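You operate a simulated robot arm through the tools that you are given. There is no shell and no other tool.

You are at the controls of a simulated robot arm. One attempt, no reset.

TASK
Tighten the nut that drips and pump back up to about 3 bar.
Fine: tray under it first; use the spanner that fits, put it back; black knob open to pump, shut afterwards. Where these are worked on the way, their far stop is far enough and under half their travel is too little: black knob.

Only the result counts: the job must be done as asked and must still hold three seconds after the hand-in. Knocking over, shifting, dropping, spilling or breaking anything else fails it.

THE ROBOT
A 6-joint arm with a two-finger gripper, fixed in place. Base frame: the origin is at the foot of the arm, x ahead of it, y to its left, z up. Units: m, degrees, N and s.
Its first joint turns from -166.0 to 166.0 degrees. Payload 2.45 kg.
The tool frame sits at the grasp point between the pads (the TCP): z along the fingers, y along the line on which they close. The tips reach 0.02 m beyond it. Largest opening 0.14 m; the body of the gripper starts 0.168 m behind the TCP.
Orientation is that of the tool frame in the base frame, as a unit quaternion [x, y, z, w]. With the fingers straight down and closing along the base's y, the tool's x points along the base's -x, its y along +y and its z along -z.

THE INTERFACE
- The arm moves only by the tool drive_tool. Its argument "series" is one flat list of numbers, 7 for each row, row after row: the shift along the tool's x, y, z in m, then the turn, a rotation vector about the tool's x, y, z in degrees, then the finger opening in m, from 0 to 0.14. In form: [dx, dy, dz, ax, ay, az, claw, dx, dy, dz, ax, ay, az, claw, ...]. A call has 1 to 20 rows; each row is the pose to reach, as a shift and turn from the pose commanded when the call began, along the tool's axes at that moment. A row lasts 0.2 s, in which the tool goes at most 0.05 m and 8.6 degrees; a call with a longer step from one row to the next is refused whole, and so is a gripper value outside its range. A pose out of reach is approached as far as the arm can. The call stops where the force on the tool passes 60 N (or 10 N more than at its start, if that is more) or the arm is blocked; 0.2 s more then pass. The fingers move at their own pace (about 0.045 m/s each) and stop on an object; they squeeze with about 23 N. The grip force told is the motor's: it shows also when the fingers shut on nothing. Time passes only in rows, and 0.2 s behind the last, so rows that repeat a pose let the fingers close. The reply holds the time, the measured pose of the TCP, the force on the tool along the base axes, the opening and the grip force, in the units named above and with some noise, with the torque about the TCP (base axes, N m) and any sound that the robot's microphone picked up.
- Cameras (640 x 400 px; columns grow to the right, rows downward): "scene" is fixed at [0.4004, 0.5005, 1.6098]; the picture's right is [-0.56, -0.83, 0.00], its down [-0.49, 0.33, -0.81] and it looks along [0.67, -0.45, -0.59] (base axes); focal length 319 px, centre (320, 200). "wrist" rides on the gripper at [0.078, 0.011, -0.209] in the tool frame; the picture's right is [-0.14, 0.99, 0.00], its down [-0.92, -0.13, -0.37] and it looks along [-0.37, -0.05, 0.93] (tool axes); focal length 280 px, centre (320, 200). There is no depth. A picture from a camera that has moved, and an enlarged one, comes with that camera's place and axes in the base frame and with its lens.
- snapshot(camera): a new picture of that camera. The clock stands still meanwhile.
- inspect(camera, box): a new picture of the part [left, top, right, bottom] of that camera's present view, enlarged. The clock stands still meanwhile.
- close_job(): hands the job in; it is judged then, once.

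Nothing tells you positions but the pictures and the camera data. Unless the task says otherwise, let go and move clear before handing in.

The tools are called as name(argument=value, ...) on one line, values as JSON. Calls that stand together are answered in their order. drive_tool: Moves the arm, as the interface text tells. Its arguments: {"type":"object","properties":{"series":{"type":"array"}},"required":["series"]} The other tools are called the same way: snapshot (camera) takes a picture; inspect (camera, box) takes an enlarged picture of a part of a camera's view; close_job () hands the job in.

At the start:

```text
clock: 0.0
position: [0.6609, -0.1364, 1.3852]
tool_rot: [0.002, 1.0, 0.001, 0.0]
contact_force: [1.0, -0.1, -0.5]
wrist_torque: [0.01, -0.01, 0.03]
finger_gap: 0.1403
grip_force: 0.1
```

scene: 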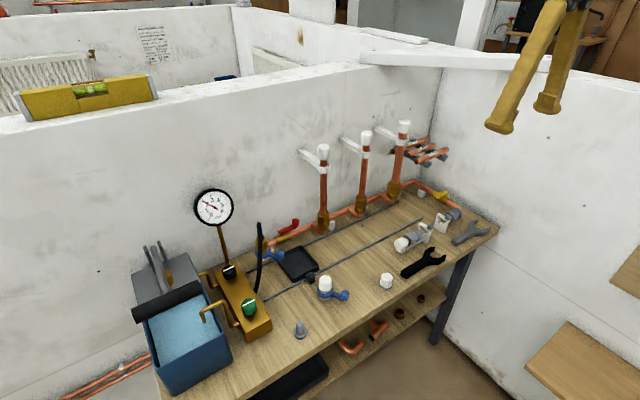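
wrist: 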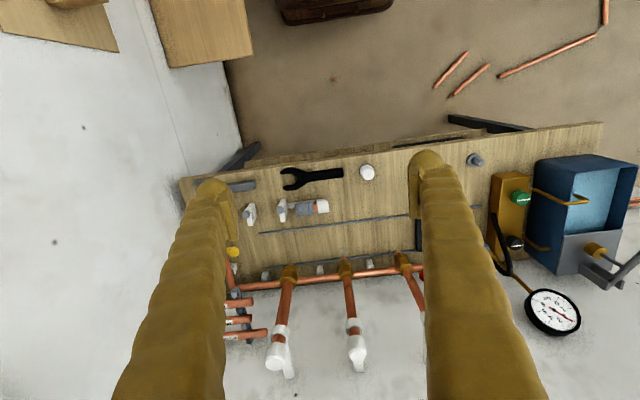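

I see a bench with a copper manifold with three risers, a test pump with gauge, a black tray and two spanners. I'll look closer before moving.

inspect(camera="scene", box=[260, 100, 460, 225])

inspect(camera="scene", box=[130, 180, 330, 305])

inspect(camera="scene", box=[360, 180, 520, 280])

inspect(camera="scene", box=[120, 240, 320, 365])

inspect(camera="wrist", box=[200, 140, 440, 290])

inspect(camera="wrist", box=[440, 130, 640, 255])

```text
3.20 times, centred on (360, 162) of scene
camera zoom: at [0.4004, 0.5005, 1.6098], right [-0.56, -0.83, 0.0], down [-0.49, 0.33, -0.81], along [0.67, -0.45, -0.59], focal length 1020 px, centre (192, 320)
```

zoom: 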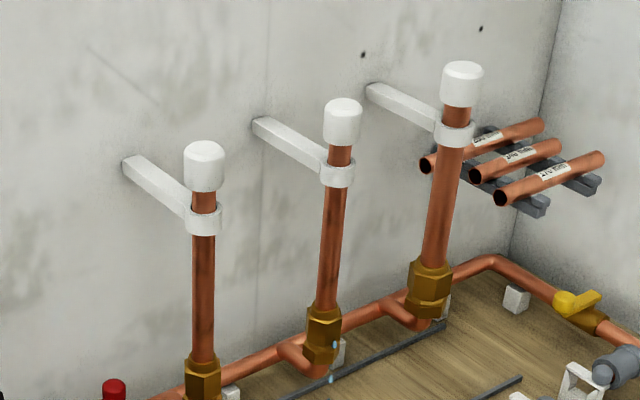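

```text
3.20 times, centred on (230, 242) of scene
camera zoom: at [0.4004, 0.5005, 1.6098], right [-0.56, -0.83, 0.0], down [-0.49, 0.33, -0.81], along [0.67, -0.45, -0.59], focal length 1020 px, centre (608, 64)
```

zoom: 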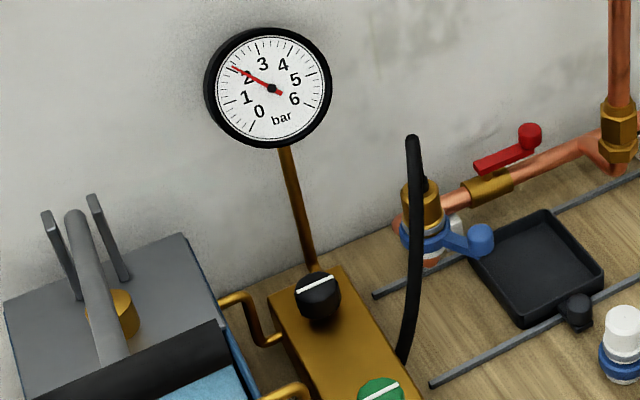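

```text
4.00 times, centred on (440, 230) of scene
camera zoom: at [0.4004, 0.5005, 1.6098], right [-0.56, -0.83, 0.0], down [-0.49, 0.33, -0.81], along [0.67, -0.45, -0.59], focal length 1276 px, centre (-160, 80)
```

zoom: 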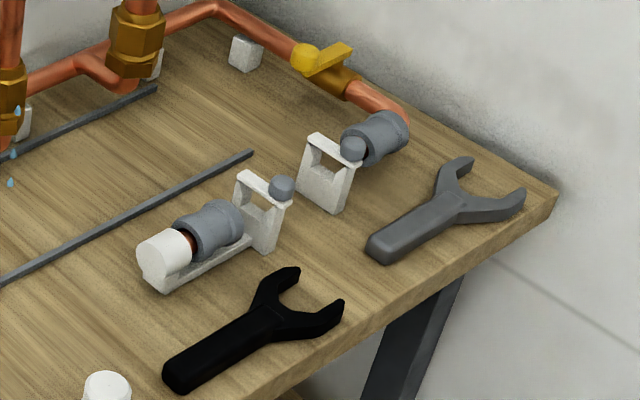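

```text
3.20 times, centred on (220, 302) of scene
camera zoom: at [0.4004, 0.5005, 1.6098], right [-0.56, -0.83, 0.0], down [-0.49, 0.33, -0.81], along [0.67, -0.45, -0.59], focal length 1020 px, centre (640, -128)
```

zoom: 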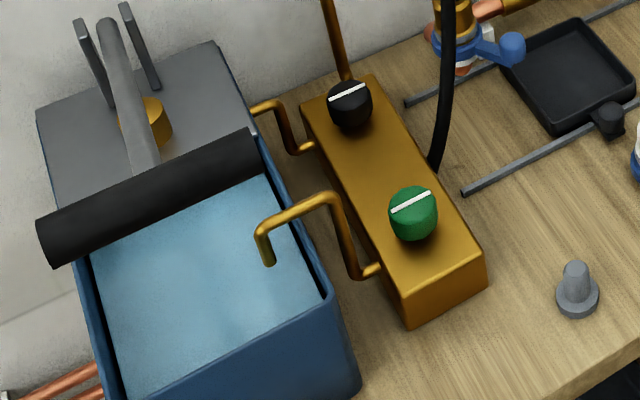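

```text
2.67 times, centred on (320, 215) of wrist
camera zoom: at [0.5815, -0.1262, 1.5951], right [0.14, 0.99, 0.0], down [0.92, -0.13, 0.37], along [0.37, -0.05, -0.93], focal length 748 px, centre (320, 160)
```

zoom: 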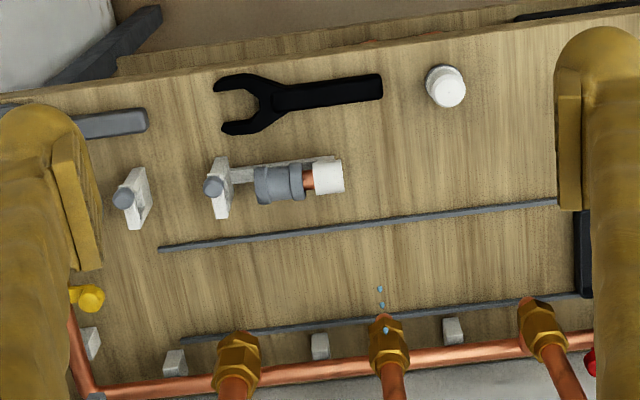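

```text
3.20 times, centred on (540, 192) of wrist
camera zoom: at [0.5815, -0.1262, 1.5951], right [0.14, 0.99, 0.0], down [0.92, -0.13, 0.37], along [0.37, -0.05, -0.93], focal length 897 px, centre (-384, 224)
```

zoom: 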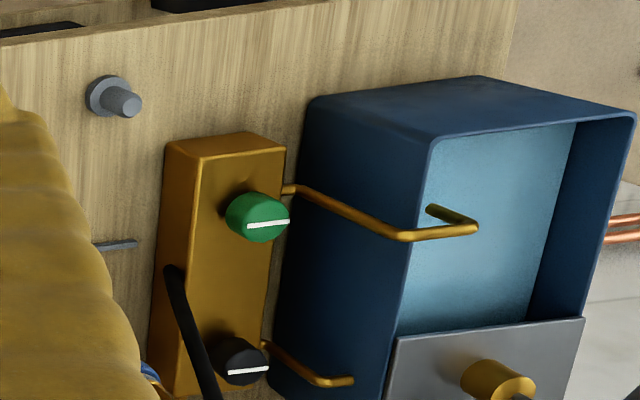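

The middle joint is dripping, at roughly (1.06, -0.12, 0.93). The bench top is at about z = 0.82, and the tray at about (1.04, 0.16) sits between two rails with a small nub facing the robot. I'll bring the camera closer to measure.

drive_tool(series=[-0.01, 0.003, 0.045, 0, 0, 0, 0.14, -0.02, 0.006, 0.09, 0, 0, 0, 0.14, -0.03, 0.009, 0.135, 0, 0, 0, 0.14, -0.04, 0.012, 0.18, 0, 0, 0, 0.14, -0.05, 0.014, 0.21, 0, 0, 0, 0.14, -0.06, 0.016, 0.235, 0, 0, 0, 0.14])

snapshot(camera="wrist")

snapshot(camera="scene")

```text
clock: 1.4
position: [0.7224, -0.1209, 1.1503]
tool_rot: [0.001, 1.0, 0.0, 0.001]
contact_force: [-0.2, 0.0, 0.2]
wrist_torque: [-0.02, 0.0, 0.02]
finger_gap: 0.14
grip_force: 0.1
```

```text
taken
camera wrist: at [0.6424, -0.1101, 1.3598], right [0.14, 0.99, 0.0], down [0.92, -0.13, 0.37], along [0.37, -0.05, -0.93], focal length 280 px, centre (320, 200)
```

wrist: 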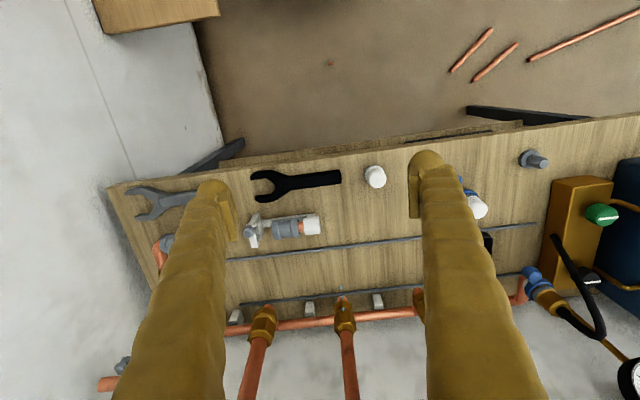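

```text
taken
```

scene: 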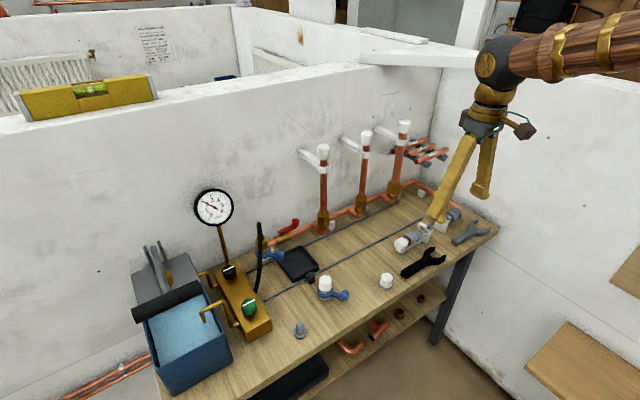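

inspect(camera="wrist", box=[230, 270, 430, 395])

inspect(camera="wrist", box=[110, 150, 350, 300])

inspect(camera="scene", box=[300, 170, 412, 240])

inspect(camera="scene", box=[395, 210, 491, 270])

inspect(camera="scene", box=[190, 185, 238, 215])

inspect(camera="scene", box=[240, 220, 352, 290])

```text
3.20 times, centred on (330, 332) of wrist
camera zoom: at [0.6424, -0.1101, 1.3598], right [0.14, 0.99, 0.0], down [0.92, -0.13, 0.37], along [0.37, -0.05, -0.93], focal length 897 px, centre (288, -224)
```

zoom: 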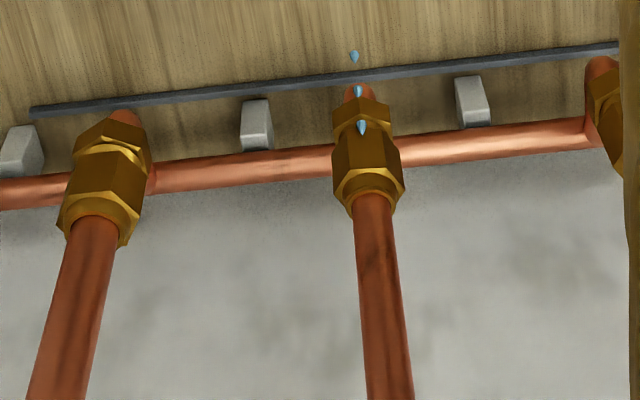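

```text
2.67 times, centred on (230, 225) of wrist
camera zoom: at [0.6424, -0.1101, 1.3598], right [0.14, 0.99, 0.0], down [0.92, -0.13, 0.37], along [0.37, -0.05, -0.93], focal length 748 px, centre (560, 133)
```

zoom: 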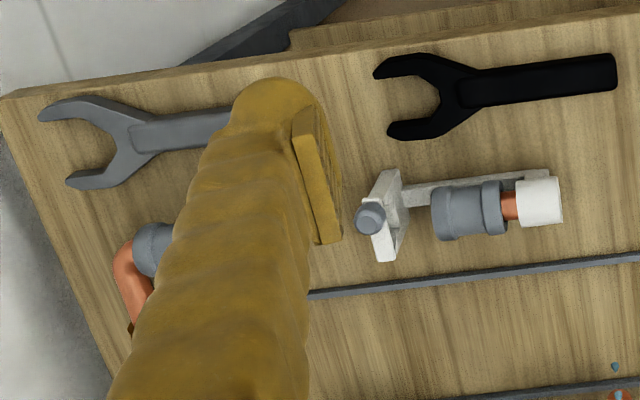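

```text
5.71 times, centred on (356, 205) of scene
camera zoom: at [0.4004, 0.5005, 1.6098], right [-0.56, -0.83, 0.0], down [-0.49, 0.33, -0.81], along [0.67, -0.45, -0.59], focal length 1822 px, centre (114, 171)
```

zoom: 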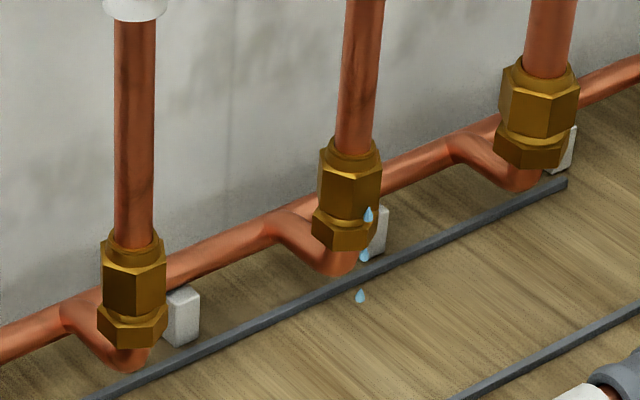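

```text
6.67 times, centred on (443, 240) of scene
camera zoom: at [0.4004, 0.5005, 1.6098], right [-0.56, -0.83, 0.0], down [-0.49, 0.33, -0.81], along [0.67, -0.45, -0.59], focal length 2126 px, centre (-500, -67)
```

zoom: 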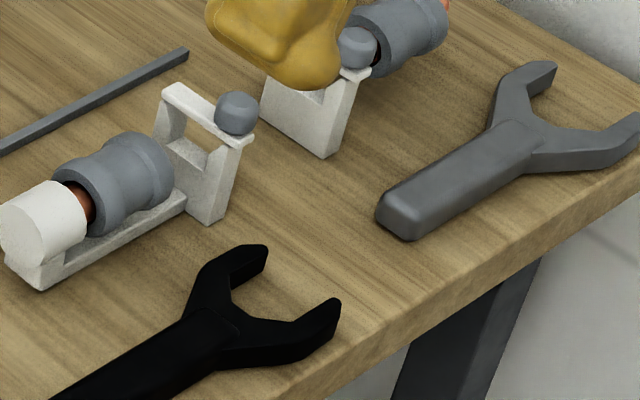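

```text
13.33 times, centred on (214, 200) of scene
camera zoom: at [0.4004, 0.5005, 1.6098], right [-0.56, -0.83, 0.0], down [-0.49, 0.33, -0.81], along [0.67, -0.45, -0.59], focal length 4252 px, centre (1733, 200)
```

zoom: 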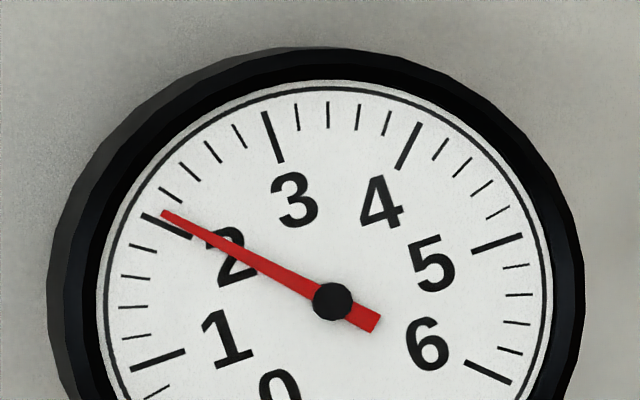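

```text
5.71 times, centred on (296, 255) of scene
camera zoom: at [0.4004, 0.5005, 1.6098], right [-0.56, -0.83, 0.0], down [-0.49, 0.33, -0.81], along [0.67, -0.45, -0.59], focal length 1822 px, centre (457, -114)
```

zoom: 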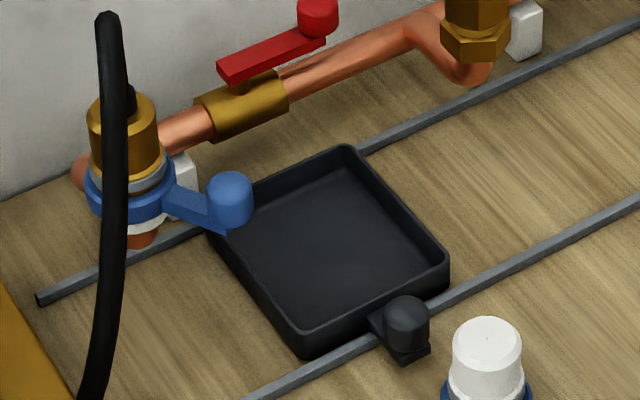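

The black spanner's jaw is about 35 mm and the middle nut about 35–37 mm, so they look like a match; the grey one is larger. The gauge reads 2 bar. I'll do the tray first, so I'm moving above its nub for a look.

drive_tool(series=[-0.016, 0.035, 0.019, 0, 0, 0, 0.14, -0.032, 0.07, 0.038, 0, 0, 0, 0.14, -0.048, 0.105, 0.056, 0, 0, 0, 0.14, -0.064, 0.14, 0.075, 0, 0, 0, 0.14, -0.08, 0.175, 0.094, 0, 0, 0, 0.14, -0.096, 0.21, 0.113, 0, 0, 0, 0.14, -0.112, 0.245, 0.131, 0, 0, 0, 0.14, -0.128, 0.281, 0.15, 0, 0, 0, 0.14])

snapshot(camera="wrist")

inspect(camera="wrist", box=[240, 150, 400, 250])

inspect(camera="scene", box=[336, 180, 384, 210])

snapshot(camera="scene")

```text
clock: 3.2
position: [0.8492, 0.1599, 1.0011]
tool_rot: [0.001, 1.0, 0.0, 0.0]
contact_force: [0.0, -0.2, 0.0]
wrist_torque: [-0.01, 0.02, 0.01]
finger_gap: 0.1397
grip_force: 0.1
```

```text
taken
camera wrist: at [0.7705, 0.1703, 1.2105], right [0.14, 0.99, 0.0], down [0.92, -0.13, 0.37], along [0.37, -0.05, -0.93], focal length 280 px, centre (320, 200)
```

wrist: 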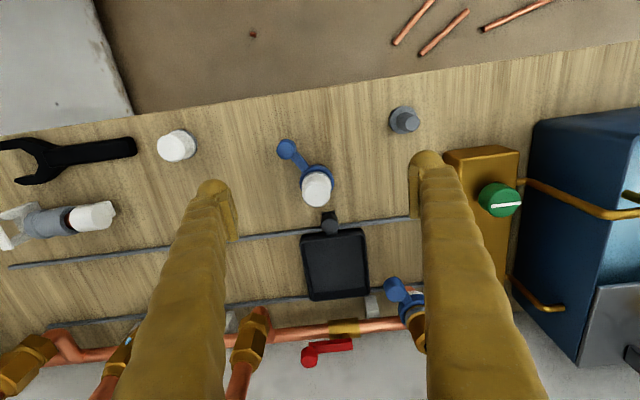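

```text
4.00 times, centred on (320, 200) of wrist
camera zoom: at [0.7705, 0.1703, 1.2105], right [0.14, 0.99, 0.0], down [0.92, -0.13, 0.37], along [0.37, -0.05, -0.93], focal length 1122 px, centre (320, 200)
```

zoom: 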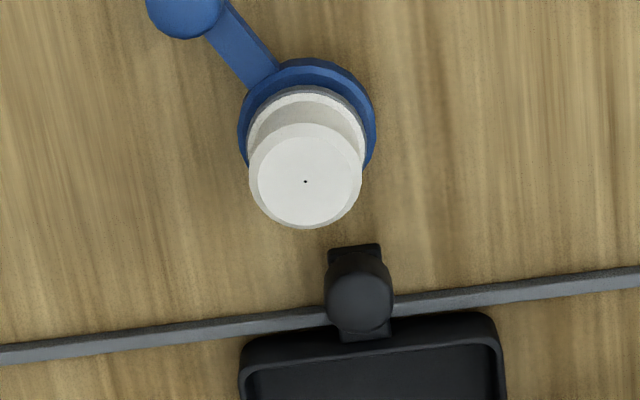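

```text
13.33 times, centred on (360, 195) of scene
camera zoom: at [0.4004, 0.5005, 1.6098], right [-0.56, -0.83, 0.0], down [-0.49, 0.33, -0.81], along [0.67, -0.45, -0.59], focal length 4252 px, centre (-213, 267)
```

zoom: 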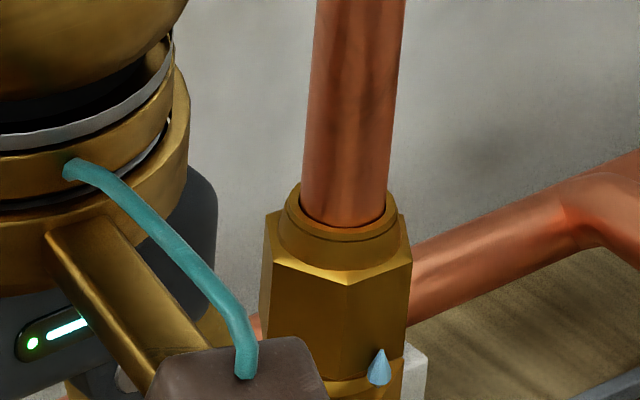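

```text
taken
```

scene: 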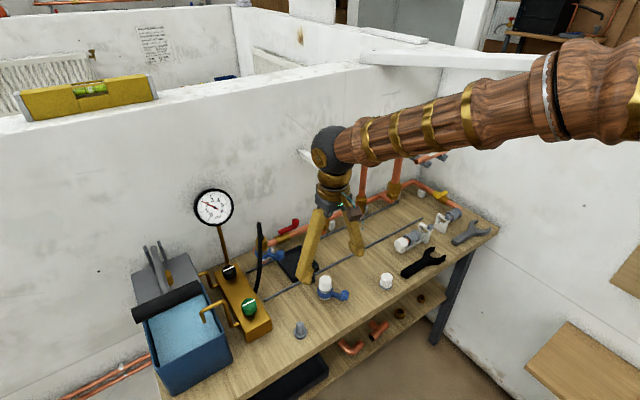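

The nub's top is at about (0.957, 0.159, 0.849), with the white-capped valve just in front of it at x = 0.90. I'll come straight down over the nub with a moderate opening, then close on it.

drive_tool(series=[-0.036, 0, 0, 0, 0, 0, 0.1, -0.072, 0, 0, 0, 0, 0, 0.07, -0.108, -0.001, 0, 0, 0, 0, 0.07, -0.108, -0.001, 0.04, 0, 0, 0, 0.07, -0.108, -0.001, 0.08, 0, 0, 0, 0.07, -0.108, -0.001, 0.11, 0, 0, 0, 0.07, -0.108, -0.001, 0.135, 0, 0, 0, 0.07, -0.108, -0.001, 0.15, 0, 0, 0, 0.07])

snapshot(camera="wrist")

inspect(camera="scene", box=[260, 200, 388, 280])

```text
clock: 5.0
position: [0.9563, 0.1587, 0.8516]
tool_rot: [0.0, 1.0, -0.001, -0.002]
contact_force: [-15.6, -0.4, 5.9]
wrist_torque: [0.04, 0.16, 0.07]
finger_gap: 0.0704
grip_force: 3.3
```

```text
taken
camera wrist: at [0.8777, 0.1694, 1.0599], right [0.14, 0.99, 0.0], down [0.92, -0.13, 0.37], along [0.36, -0.05, -0.93], focal length 280 px, centre (320, 200)
```

wrist: 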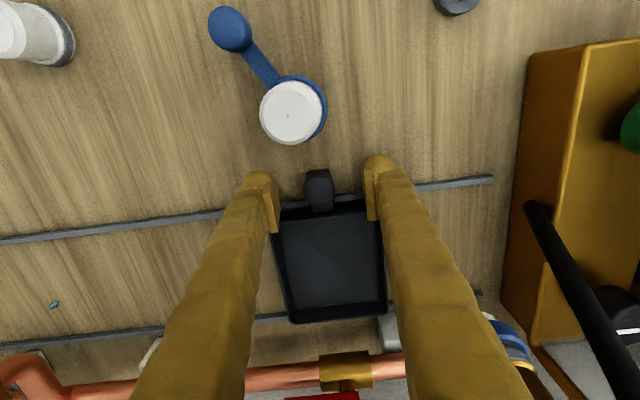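

```text
5.00 times, centred on (324, 240) of scene
camera zoom: at [0.4004, 0.5005, 1.6098], right [-0.56, -0.83, 0.0], down [-0.49, 0.33, -0.81], along [0.67, -0.45, -0.59], focal length 1594 px, centre (300, 0)
```

zoom: 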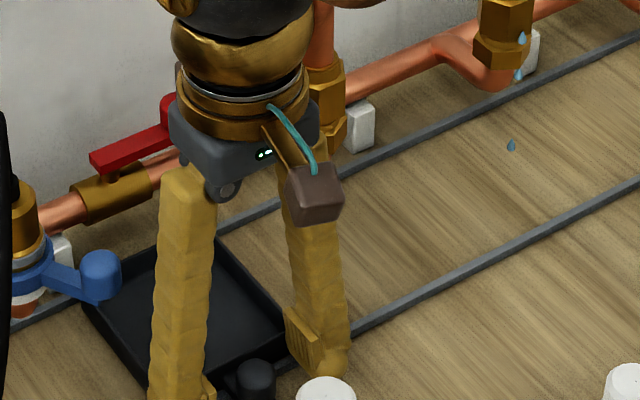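

The fingers are brushing the tray rim with 15 N along x. I'll lift slightly, back off 11 mm toward the robot, then close on the nub.

drive_tool(series=[0.005, 0, -0.004, 0, 0, 0, 0.07, 0.011, 0, -0.004, 0, 0, 0, 0.07])

snapshot(camera="wrist")

```text
clock: 5.6
position: [0.9453, 0.1593, 0.8556]
tool_rot: [0.001, 1.0, 0.0, -0.001]
contact_force: [0.0, -0.4, -0.9]
wrist_torque: [0.05, 0.03, 0.0]
finger_gap: 0.0699
grip_force: 0.1
```

```text
taken
camera wrist: at [0.8668, 0.1694, 1.0642], right [0.14, 0.99, 0.0], down [0.92, -0.13, 0.37], along [0.37, -0.05, -0.93], focal length 280 px, centre (320, 200)
```

wrist: 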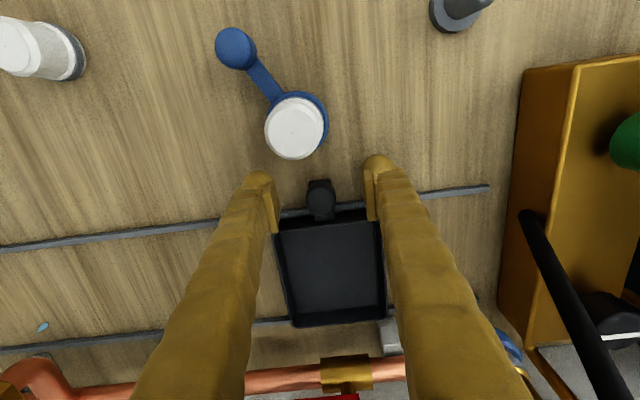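

drive_tool(series=[0, 0, 0.005, 0, 0, 0, 0.07, 0, 0, 0.005, 0, 0, 0, 0.03, 0, 0, 0.005, 0, 0, 0, 0.02, 0, 0, 0.005, 0, 0, 0, 0.012, 0, 0, 0.005, 0, 0, 0, 0.012, 0, 0, 0.005, 0, 0, 0, 0.012])

inspect(camera="wrist", box=[240, 120, 400, 220])

```text
clock: 7.0
position: [0.9457, 0.1589, 0.8499]
tool_rot: [0.001, 1.0, 0.0, 0.0]
contact_force: [0.2, -0.5, 0.6]
wrist_torque: [-0.01, -0.03, 0.01]
finger_gap: 0.0223
grip_force: 43.6
```

```text
4.00 times, centred on (320, 170) of wrist
camera zoom: at [0.8668, 0.1697, 1.0594], right [0.14, 0.99, 0.0], down [0.92, -0.13, 0.37], along [0.37, -0.05, -0.93], focal length 1122 px, centre (320, 320)
```

zoom: 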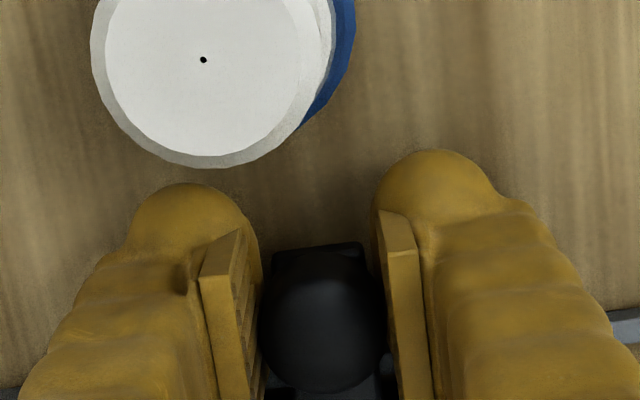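

The nub is gripped. I'll slide the tray 0.279 m along the rails toward -y, to sit under the middle joint at y ≈ -0.12.

drive_tool(series=[0, -0.015, 0, 0, 0, 0, 0.012, 0, -0.04, 0, 0, 0, 0, 0.012, 0, -0.065, 0, 0, 0, 0, 0.012, 0, -0.09, 0, 0, 0, 0, 0.012, 0, -0.115, 0, 0, 0, 0, 0.012, 0, -0.14, 0, 0, 0, 0, 0.012, 0, -0.165, 0, 0, 0, 0, 0.012, 0, -0.19, 0, 0, 0, 0, 0.012, 0, -0.215, 0, 0, 0, 0, 0.012, 0, -0.24, 0, 0, 0, 0, 0.012, 0, -0.265, 0, 0, 0, 0, 0.012, 0, -0.279, 0, 0, 0, 0, 0.012, 0, -0.279, 0, 0, 0, 0, 0.012])

snapshot(camera="scene")

snapshot(camera="wrist")

```text
clock: 9.8
position: [0.9453, -0.1188, 0.8503]
tool_rot: [0.0, 1.0, 0.0, 0.001]
contact_force: [12.0, -1.8, -15.7]
wrist_torque: [0.01, -0.16, -0.03]
finger_gap: 0.0223
grip_force: 45.1
```

```text
taken
```

scene: 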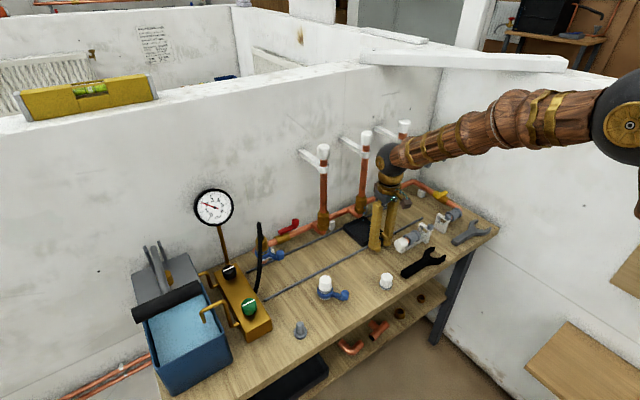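

```text
taken
camera wrist: at [0.8667, -0.1095, 1.059], right [0.14, 0.99, 0.0], down [0.92, -0.13, 0.37], along [0.36, -0.05, -0.93], focal length 280 px, centre (320, 200)
```

wrist: 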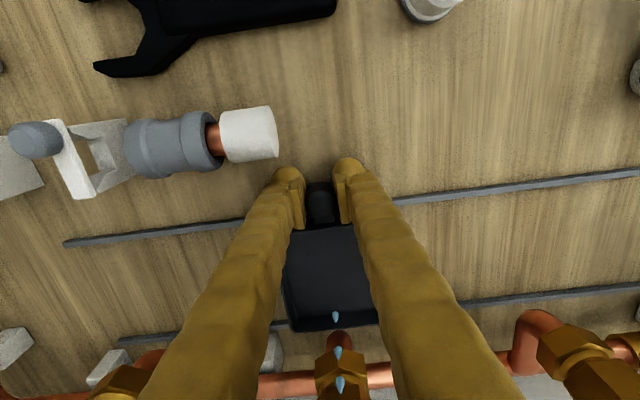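

The tray is now under the middle joint. I'll release the nub and rise straight up.

drive_tool(series=[0, 0, 0, 0, 0, 0, 0.05, 0, 0, 0, 0, 0, 0, 0.05, 0, 0, -0.03, 0, 0, 0, 0.05, 0, 0, -0.07, 0, 0, 0, 0.05, 0, 0, -0.11, 0, 0, 0, 0.05, 0.04, 0, -0.14, 0, 0, 0, 0.05, 0.085, 0, -0.15, 0, 0, 0, 0.1, 0.13, 0, -0.16, 0, 0, 0, 0.14])

snapshot(camera="wrist")

snapshot(camera="scene")

```text
clock: 11.6
position: [0.8143, -0.1196, 1.0104]
tool_rot: [0.001, 1.0, 0.001, -0.001]
contact_force: [0.2, 0.7, -0.1]
wrist_torque: [0.02, -0.01, -0.02]
finger_gap: 0.1013
grip_force: 0.1
```

```text
taken
camera wrist: at [0.7355, -0.1099, 1.2188], right [0.14, 0.99, 0.0], down [0.92, -0.13, 0.37], along [0.36, -0.05, -0.93], focal length 280 px, centre (320, 200)
```

wrist: 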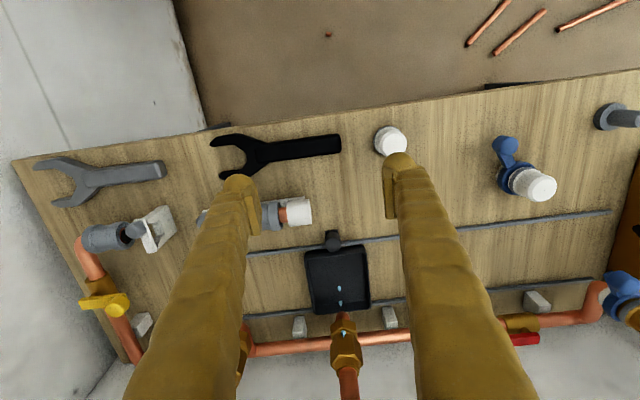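

```text
taken
```

scene: 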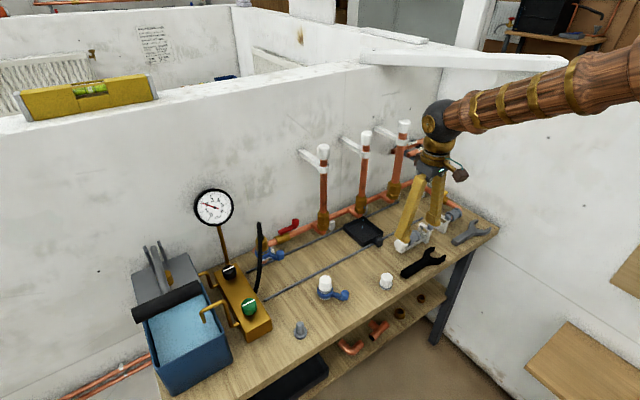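

inspect(camera="wrist", box=[296, 230, 392, 290])

inspect(camera="wrist", box=[200, 110, 360, 210])

inspect(camera="wrist", box=[304, 300, 384, 350])

inspect(camera="wrist", box=[10, 110, 250, 260])

inspect(camera="scene", box=[336, 180, 400, 220])

```text
6.67 times, centred on (344, 260) of wrist
camera zoom: at [0.7355, -0.1099, 1.2188], right [0.14, 0.99, 0.0], down [0.92, -0.13, 0.37], along [0.36, -0.05, -0.93], focal length 1869 px, centre (160, -200)
```

zoom: 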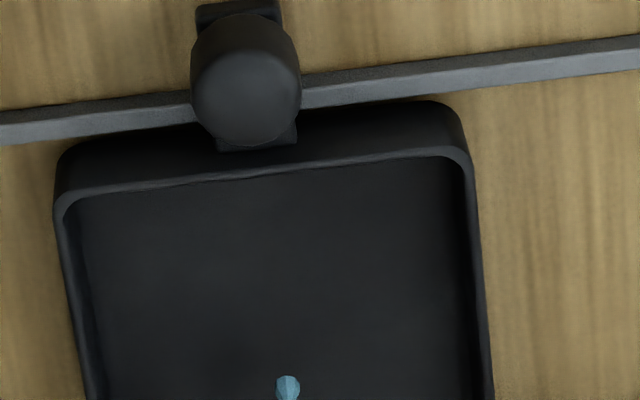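

```text
4.00 times, centred on (280, 160) of wrist
camera zoom: at [0.7355, -0.1099, 1.2188], right [0.14, 0.99, 0.0], down [0.92, -0.13, 0.37], along [0.36, -0.05, -0.93], focal length 1122 px, centre (480, 360)
```

zoom: 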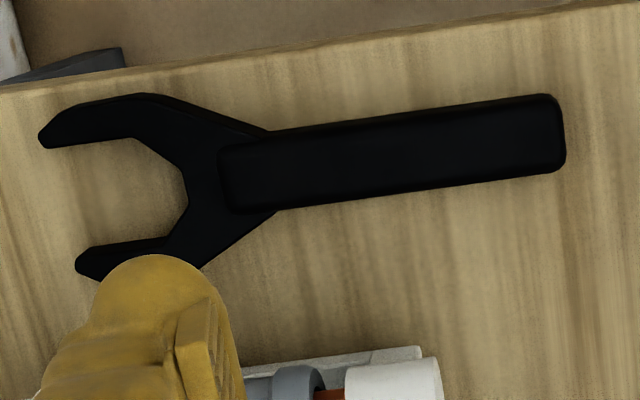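

```text
8.00 times, centred on (344, 325) of wrist
camera zoom: at [0.7355, -0.1099, 1.2188], right [0.14, 0.99, 0.0], down [0.92, -0.13, 0.37], along [0.36, -0.05, -0.93], focal length 2243 px, centre (128, -800)
```

zoom: 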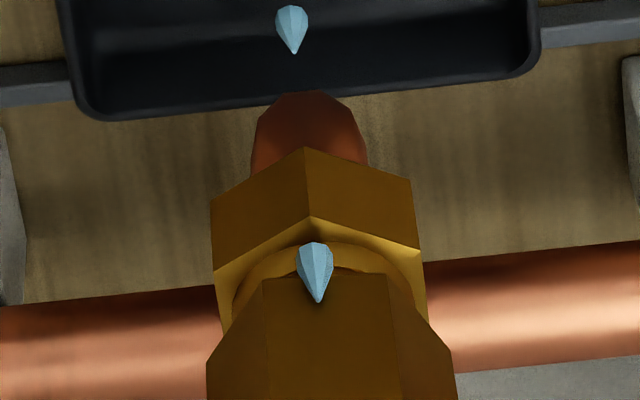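

```text
2.67 times, centred on (130, 185) of wrist
camera zoom: at [0.7355, -0.1099, 1.2188], right [0.14, 0.99, 0.0], down [0.92, -0.13, 0.37], along [0.36, -0.05, -0.93], focal length 748 px, centre (827, 240)
```

zoom: 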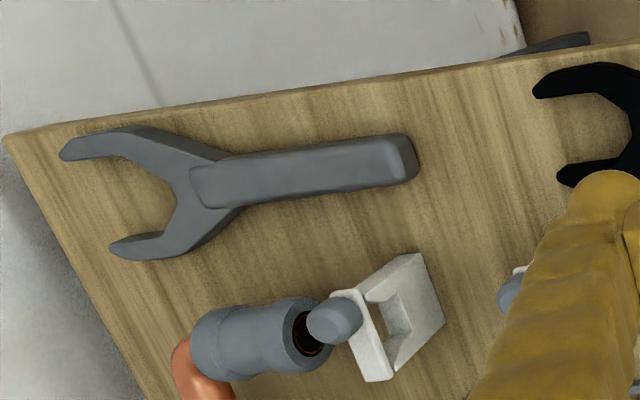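

```text
10.00 times, centred on (368, 200) of scene
camera zoom: at [0.4004, 0.5005, 1.6098], right [-0.56, -0.83, 0.0], down [-0.49, 0.33, -0.81], along [0.67, -0.45, -0.59], focal length 3189 px, centre (-160, 200)
```

zoom: 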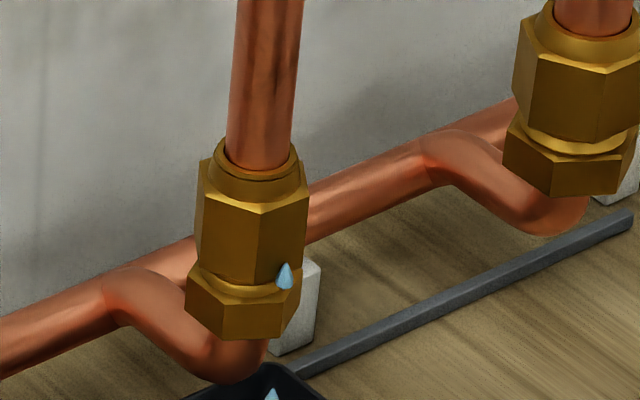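

The tray sits under the drip. The black spanner lies along y at x ≈ 0.807, with its jaw (about 38 mm) pointing to -y, and the nut measures about 37.5 mm, so it fits. I'll yaw the gripper -90° to straddle the handle at y ≈ -0.12.

drive_tool(series=[0, 0, 0, 0, 0, 8.2, 0.05, 0, 0, 0, 0, 0, 16.4, 0.05, 0, 0, 0, 0, 0, 24.6, 0.05, 0, 0, 0, 0, 0, 32.8, 0.05, 0, 0, 0, 0, 0, 41, 0.05, 0, 0, 0, 0, 0, 49.2, 0.05, 0, 0, 0, 0, 0, 57.4, 0.05, 0, 0, 0, 0, 0, 65.6, 0.05, 0, 0, 0, 0, 0, 73.8, 0.05, 0, 0, 0, 0, 0, 82, 0.05, 0.007, 0, 0, 0, 0, 90, 0.05, 0.007, 0, 0.04, 0, 0, 90, 0.05, 0.007, 0, 0.08, 0, 0, 90, 0.05])

snapshot(camera="wrist")

inspect(camera="scene", box=[360, 200, 488, 280])

```text
clock: 14.4
position: [0.8074, -0.1198, 0.9295]
tool_rot: [0.707, 0.707, 0.0, 0.001]
contact_force: [0.4, 0.2, -0.7]
wrist_torque: [0.02, 0.01, 0.01]
finger_gap: 0.05
grip_force: 0.1
```

```text
taken
camera wrist: at [0.8178, -0.0423, 1.1384], right [0.99, -0.14, 0.0], down [-0.13, -0.92, 0.37], along [-0.05, -0.36, -0.93], focal length 280 px, centre (320, 200)
```

wrist: 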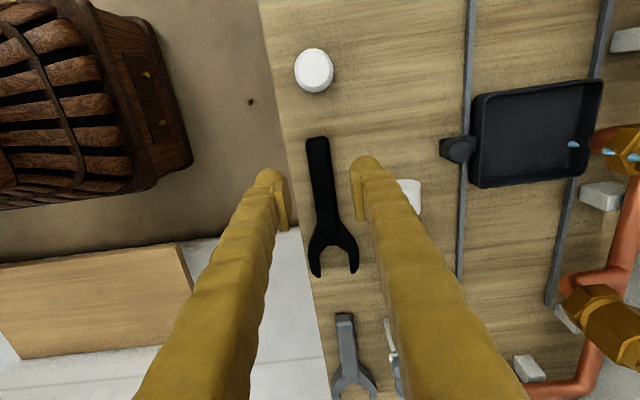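

```text
5.00 times, centred on (424, 240) of scene
camera zoom: at [0.4004, 0.5005, 1.6098], right [-0.56, -0.83, 0.0], down [-0.49, 0.33, -0.81], along [0.67, -0.45, -0.59], focal length 1594 px, centre (-200, 0)
```

zoom: 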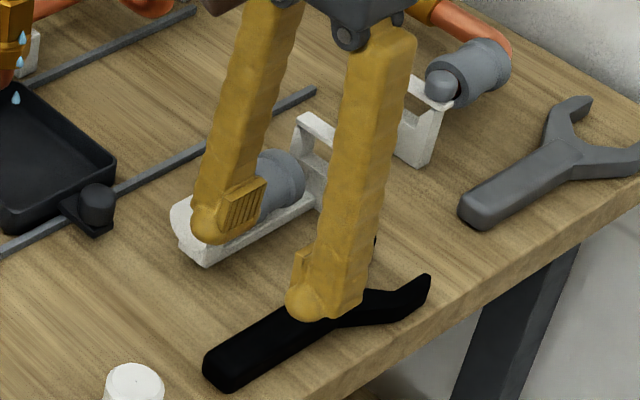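

The handle is centred between the fingers. I'll descend to just above the bench.

drive_tool(series=[0, 0, 0.04, 0, 0, 0, 0.05, 0, 0, 0.07, 0, 0, 0, 0.05, 0, 0, 0.085, 0, 0, 0, 0.05, 0, 0, 0.093, 0, 0, 0, 0.05])

snapshot(camera="wrist")

inspect(camera="scene", box=[376, 230, 456, 280])

```text
clock: 15.4
position: [0.8079, -0.1194, 0.8404]
tool_rot: [0.708, 0.706, 0.001, 0.0]
contact_force: [-14.8, 1.4, 39.2]
wrist_torque: [0.01, 0.57, -0.03]
finger_gap: 0.05
grip_force: 0.1
```

```text
taken
camera wrist: at [0.8182, -0.0415, 1.0481], right [0.99, -0.14, 0.0], down [-0.13, -0.92, 0.37], along [-0.05, -0.37, -0.93], focal length 280 px, centre (320, 200)
```

wrist: 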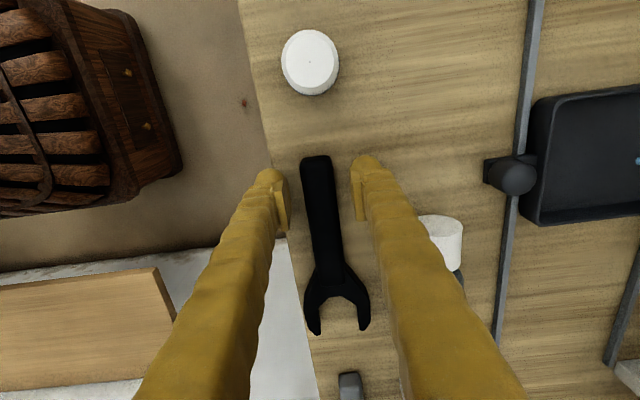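

```text
8.00 times, centred on (416, 255) of scene
camera zoom: at [0.4004, 0.5005, 1.6098], right [-0.56, -0.83, 0.0], down [-0.49, 0.33, -0.81], along [0.67, -0.45, -0.59], focal length 2551 px, centre (-448, -240)
```

zoom: 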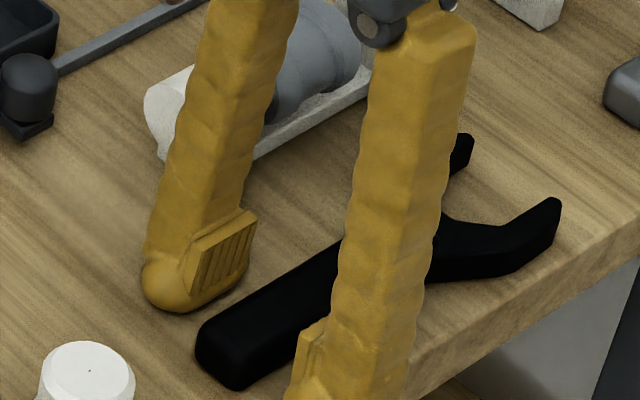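

The fingertips touched the bench at z ≈ 0.82. I'll lift 2–3 mm off it and close on the handle.

drive_tool(series=[0, 0, -0.006, 0, 0, 0, 0.05, 0, 0, -0.006, 0, 0, 0, 0.035, 0, 0, -0.006, 0, 0, 0, 0.02, 0, 0, -0.006, 0, 0, 0, 0.012, 0, 0, -0.006, 0, 0, 0, 0.012, 0, 0, -0.006, 0, 0, 0, 0.012])

inspect(camera="wrist", box=[240, 140, 400, 240])

snapshot(camera="wrist")

```text
clock: 16.8
position: [0.8082, -0.1193, 0.8431]
tool_rot: [0.708, 0.707, 0.0, 0.0]
contact_force: [0.3, 0.6, 0.1]
wrist_torque: [0.12, 0.0, -0.02]
finger_gap: 0.0251
grip_force: 22.4
```

```text
4.00 times, centred on (320, 190) of wrist
camera zoom: at [0.8187, -0.0416, 1.052], right [0.99, -0.14, 0.0], down [-0.13, -0.92, 0.37], along [-0.05, -0.36, -0.93], focal length 1122 px, centre (320, 240)
```

zoom: 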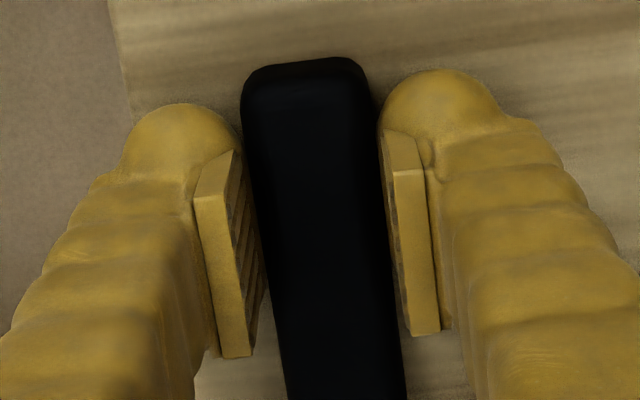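

```text
taken
camera wrist: at [0.8187, -0.0416, 1.052], right [0.99, -0.14, 0.0], down [-0.13, -0.92, 0.37], along [-0.05, -0.36, -0.93], focal length 280 px, centre (320, 200)
```

wrist: 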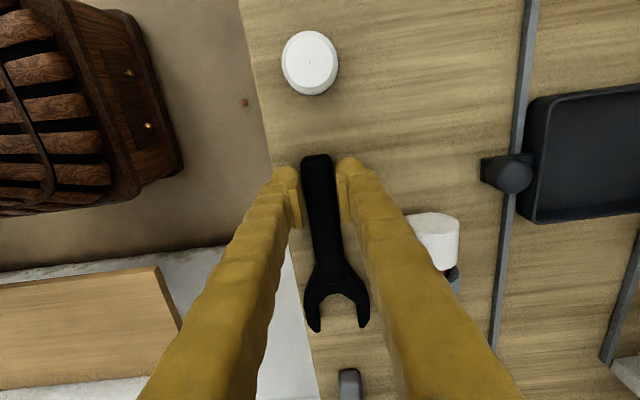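

Gripped: 25 mm wide at (0.808, -0.119, 0.843), which I'll keep as the return pose. I'll lift it and swing it to point about +24° from x, to line up with the nut flats.

drive_tool(series=[0, 0, -0.01, 0, 0, 0, 0.012, 0, 0, -0.03, 0, 0, 0, 0.012, 0, 0, -0.06, 0, 0, 0, 0.012, 0, 0, -0.1, 0, 0, 0, 0.012, 0, 0, -0.14, 0, 0, 0, 0.012, 0, 0, -0.16, 0, 0, 0, 0.012])

snapshot(camera="wrist")

inspect(camera="scene", box=[360, 180, 488, 260])

```text
clock: 18.2
position: [0.8079, -0.1193, 1.0031]
tool_rot: [0.708, 0.707, 0.0, 0.0]
contact_force: [-0.5, 0.1, -2.5]
wrist_torque: [0.13, 0.03, 0.01]
finger_gap: 0.0248
grip_force: 22.9
```

```text
taken
camera wrist: at [0.8186, -0.042, 1.2116], right [0.99, -0.14, 0.0], down [-0.13, -0.92, 0.37], along [-0.05, -0.36, -0.93], focal length 280 px, centre (320, 200)
```

wrist: 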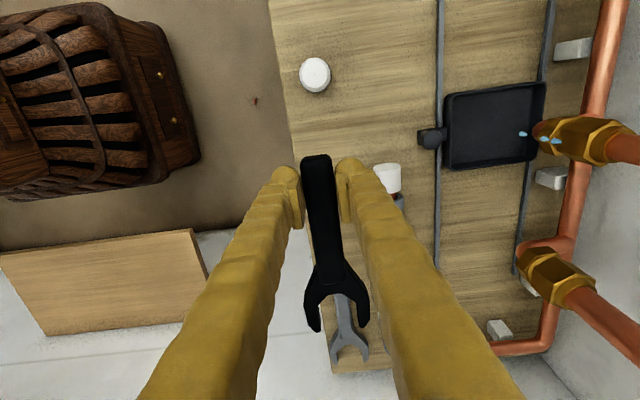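

```text
5.00 times, centred on (424, 220) of scene
camera zoom: at [0.4004, 0.5005, 1.6098], right [-0.56, -0.83, 0.0], down [-0.49, 0.33, -0.81], along [0.67, -0.45, -0.59], focal length 1594 px, centre (-200, 100)
```

zoom: 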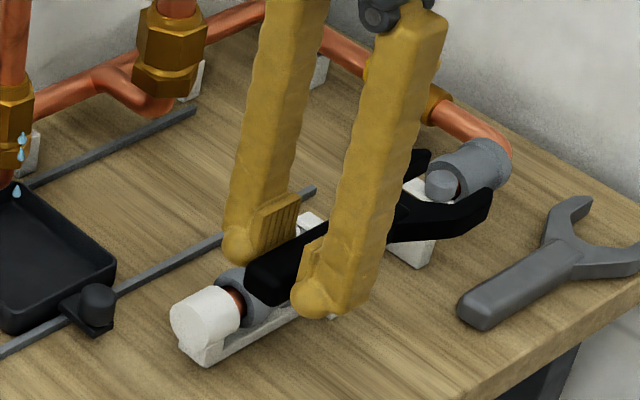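

inspect(camera="wrist", box=[520, 95, 640, 170])

drive_tool(series=[0, 0, 0, 0, 0, -8.3, 0.012, 0, 0, 0, 0, 0, -16.6, 0.012, 0, 0, 0, 0, 0, -24.9, 0.012, 0, 0, 0, 0, 0, -33.2, 0.012, 0, 0, 0, 0, 0, -41.5, 0.012, 0, 0, 0, 0, 0, -49.8, 0.012, 0, 0, 0, 0, 0, -58.1, 0.012, 0, 0, 0, 0, 0, -66.4, 0.012, 0, 0, 0, 0, 0, -74.7, 0.012, 0, 0, 0, 0, 0, -83, 0.012, 0, 0, 0, 0, 0, -91, 0.012, 0, 0, 0, 0, 0, -99, 0.012, 0, 0, 0, 0, 0, -107, 0.012, 0, 0, 0, 0, 0, -114, 0.012])

snapshot(camera="wrist")

snapshot(camera="scene")

```text
5.33 times, centred on (580, 132) of wrist
camera zoom: at [0.8186, -0.042, 1.2116], right [0.99, -0.14, 0.0], down [-0.13, -0.92, 0.37], along [-0.05, -0.36, -0.93], focal length 1495 px, centre (-1067, 560)
```

zoom: 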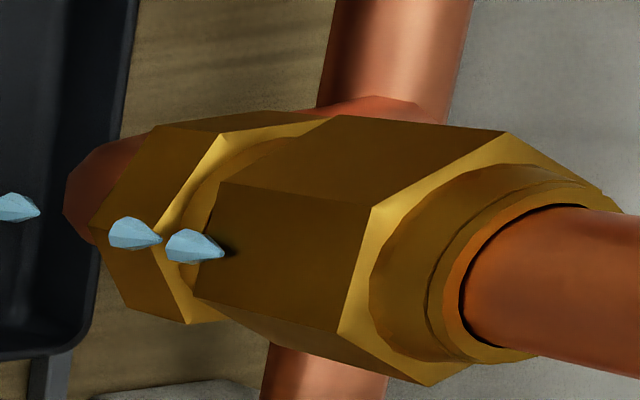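

```text
clock: 21.2
position: [0.8083, -0.1184, 1.004]
tool_rot: [-0.208, 0.978, 0.0, 0.001]
contact_force: [-0.3, -0.2, -2.8]
wrist_torque: [-0.04, 0.09, 0.03]
finger_gap: 0.0248
grip_force: 23.2
```

```text
taken
camera wrist: at [0.7321, -0.142, 1.2121], right [-0.28, 0.96, 0.0], down [0.89, 0.26, 0.37], along [0.35, 0.1, -0.93], focal length 280 px, centre (320, 200)
```

wrist: 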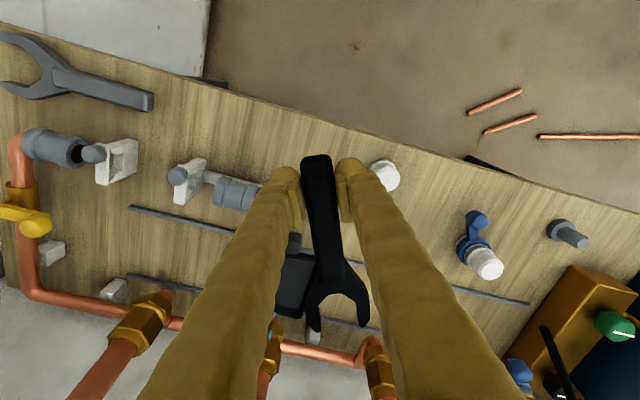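

```text
taken
```

scene: 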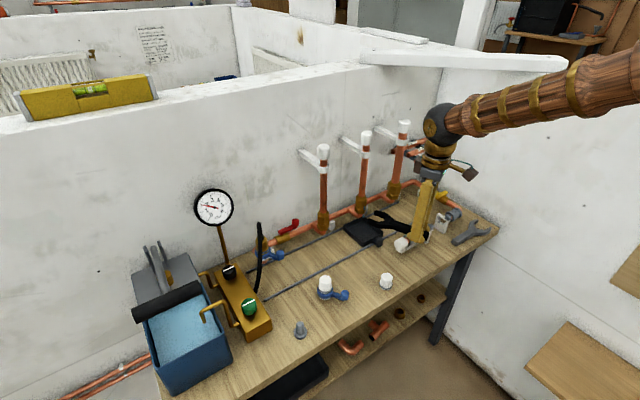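

The closer view puts the nut axis at about (1.071, -0.123), with its hex from z = 0.924 to 0.957 and the flats calling for a spanner heading of about 26°. I'll measure the jaw centre relative to the TCP now.

inspect(camera="wrist", box=[272, 255, 400, 335])

inspect(camera="scene", box=[340, 180, 436, 240])

inspect(camera="wrist", box=[240, 310, 420, 400])

```text
5.00 times, centred on (336, 295) of wrist
camera zoom: at [0.7321, -0.142, 1.2121], right [-0.28, 0.96, 0.0], down [0.89, 0.26, 0.37], along [0.35, 0.1, -0.93], focal length 1402 px, centre (240, -275)
```

zoom: 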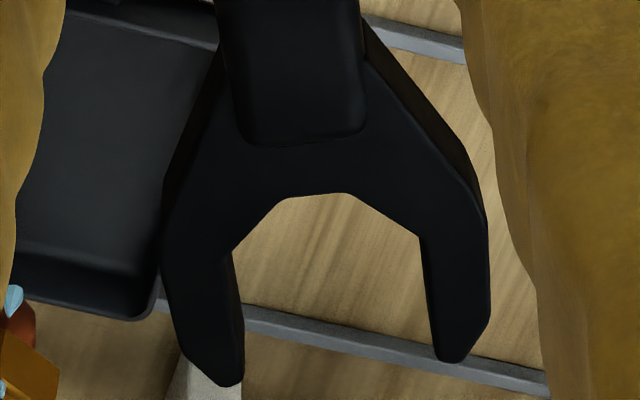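

```text
6.67 times, centred on (388, 210) of scene
camera zoom: at [0.4004, 0.5005, 1.6098], right [-0.56, -0.83, 0.0], down [-0.49, 0.33, -0.81], along [0.67, -0.45, -0.59], focal length 2126 px, centre (-133, 133)
```

zoom: 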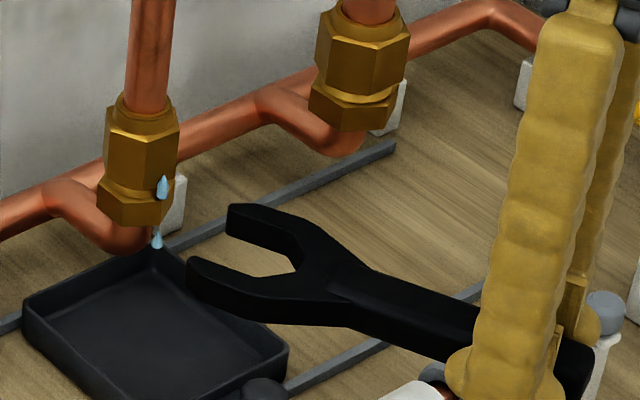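

```text
3.56 times, centred on (330, 355) of wrist
camera zoom: at [0.7321, -0.142, 1.2121], right [-0.28, 0.96, 0.0], down [0.89, 0.26, 0.37], along [0.35, 0.1, -0.93], focal length 997 px, centre (284, -351)
```

zoom: 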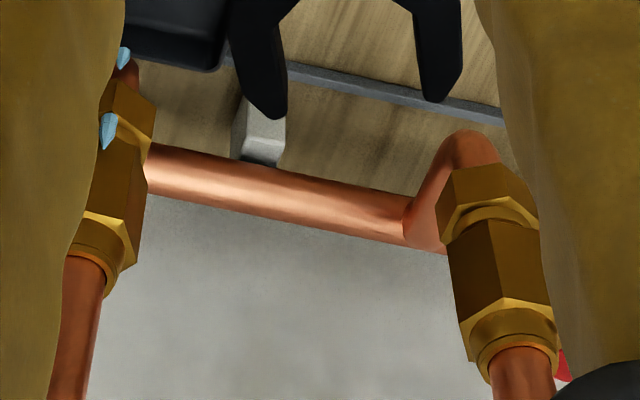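

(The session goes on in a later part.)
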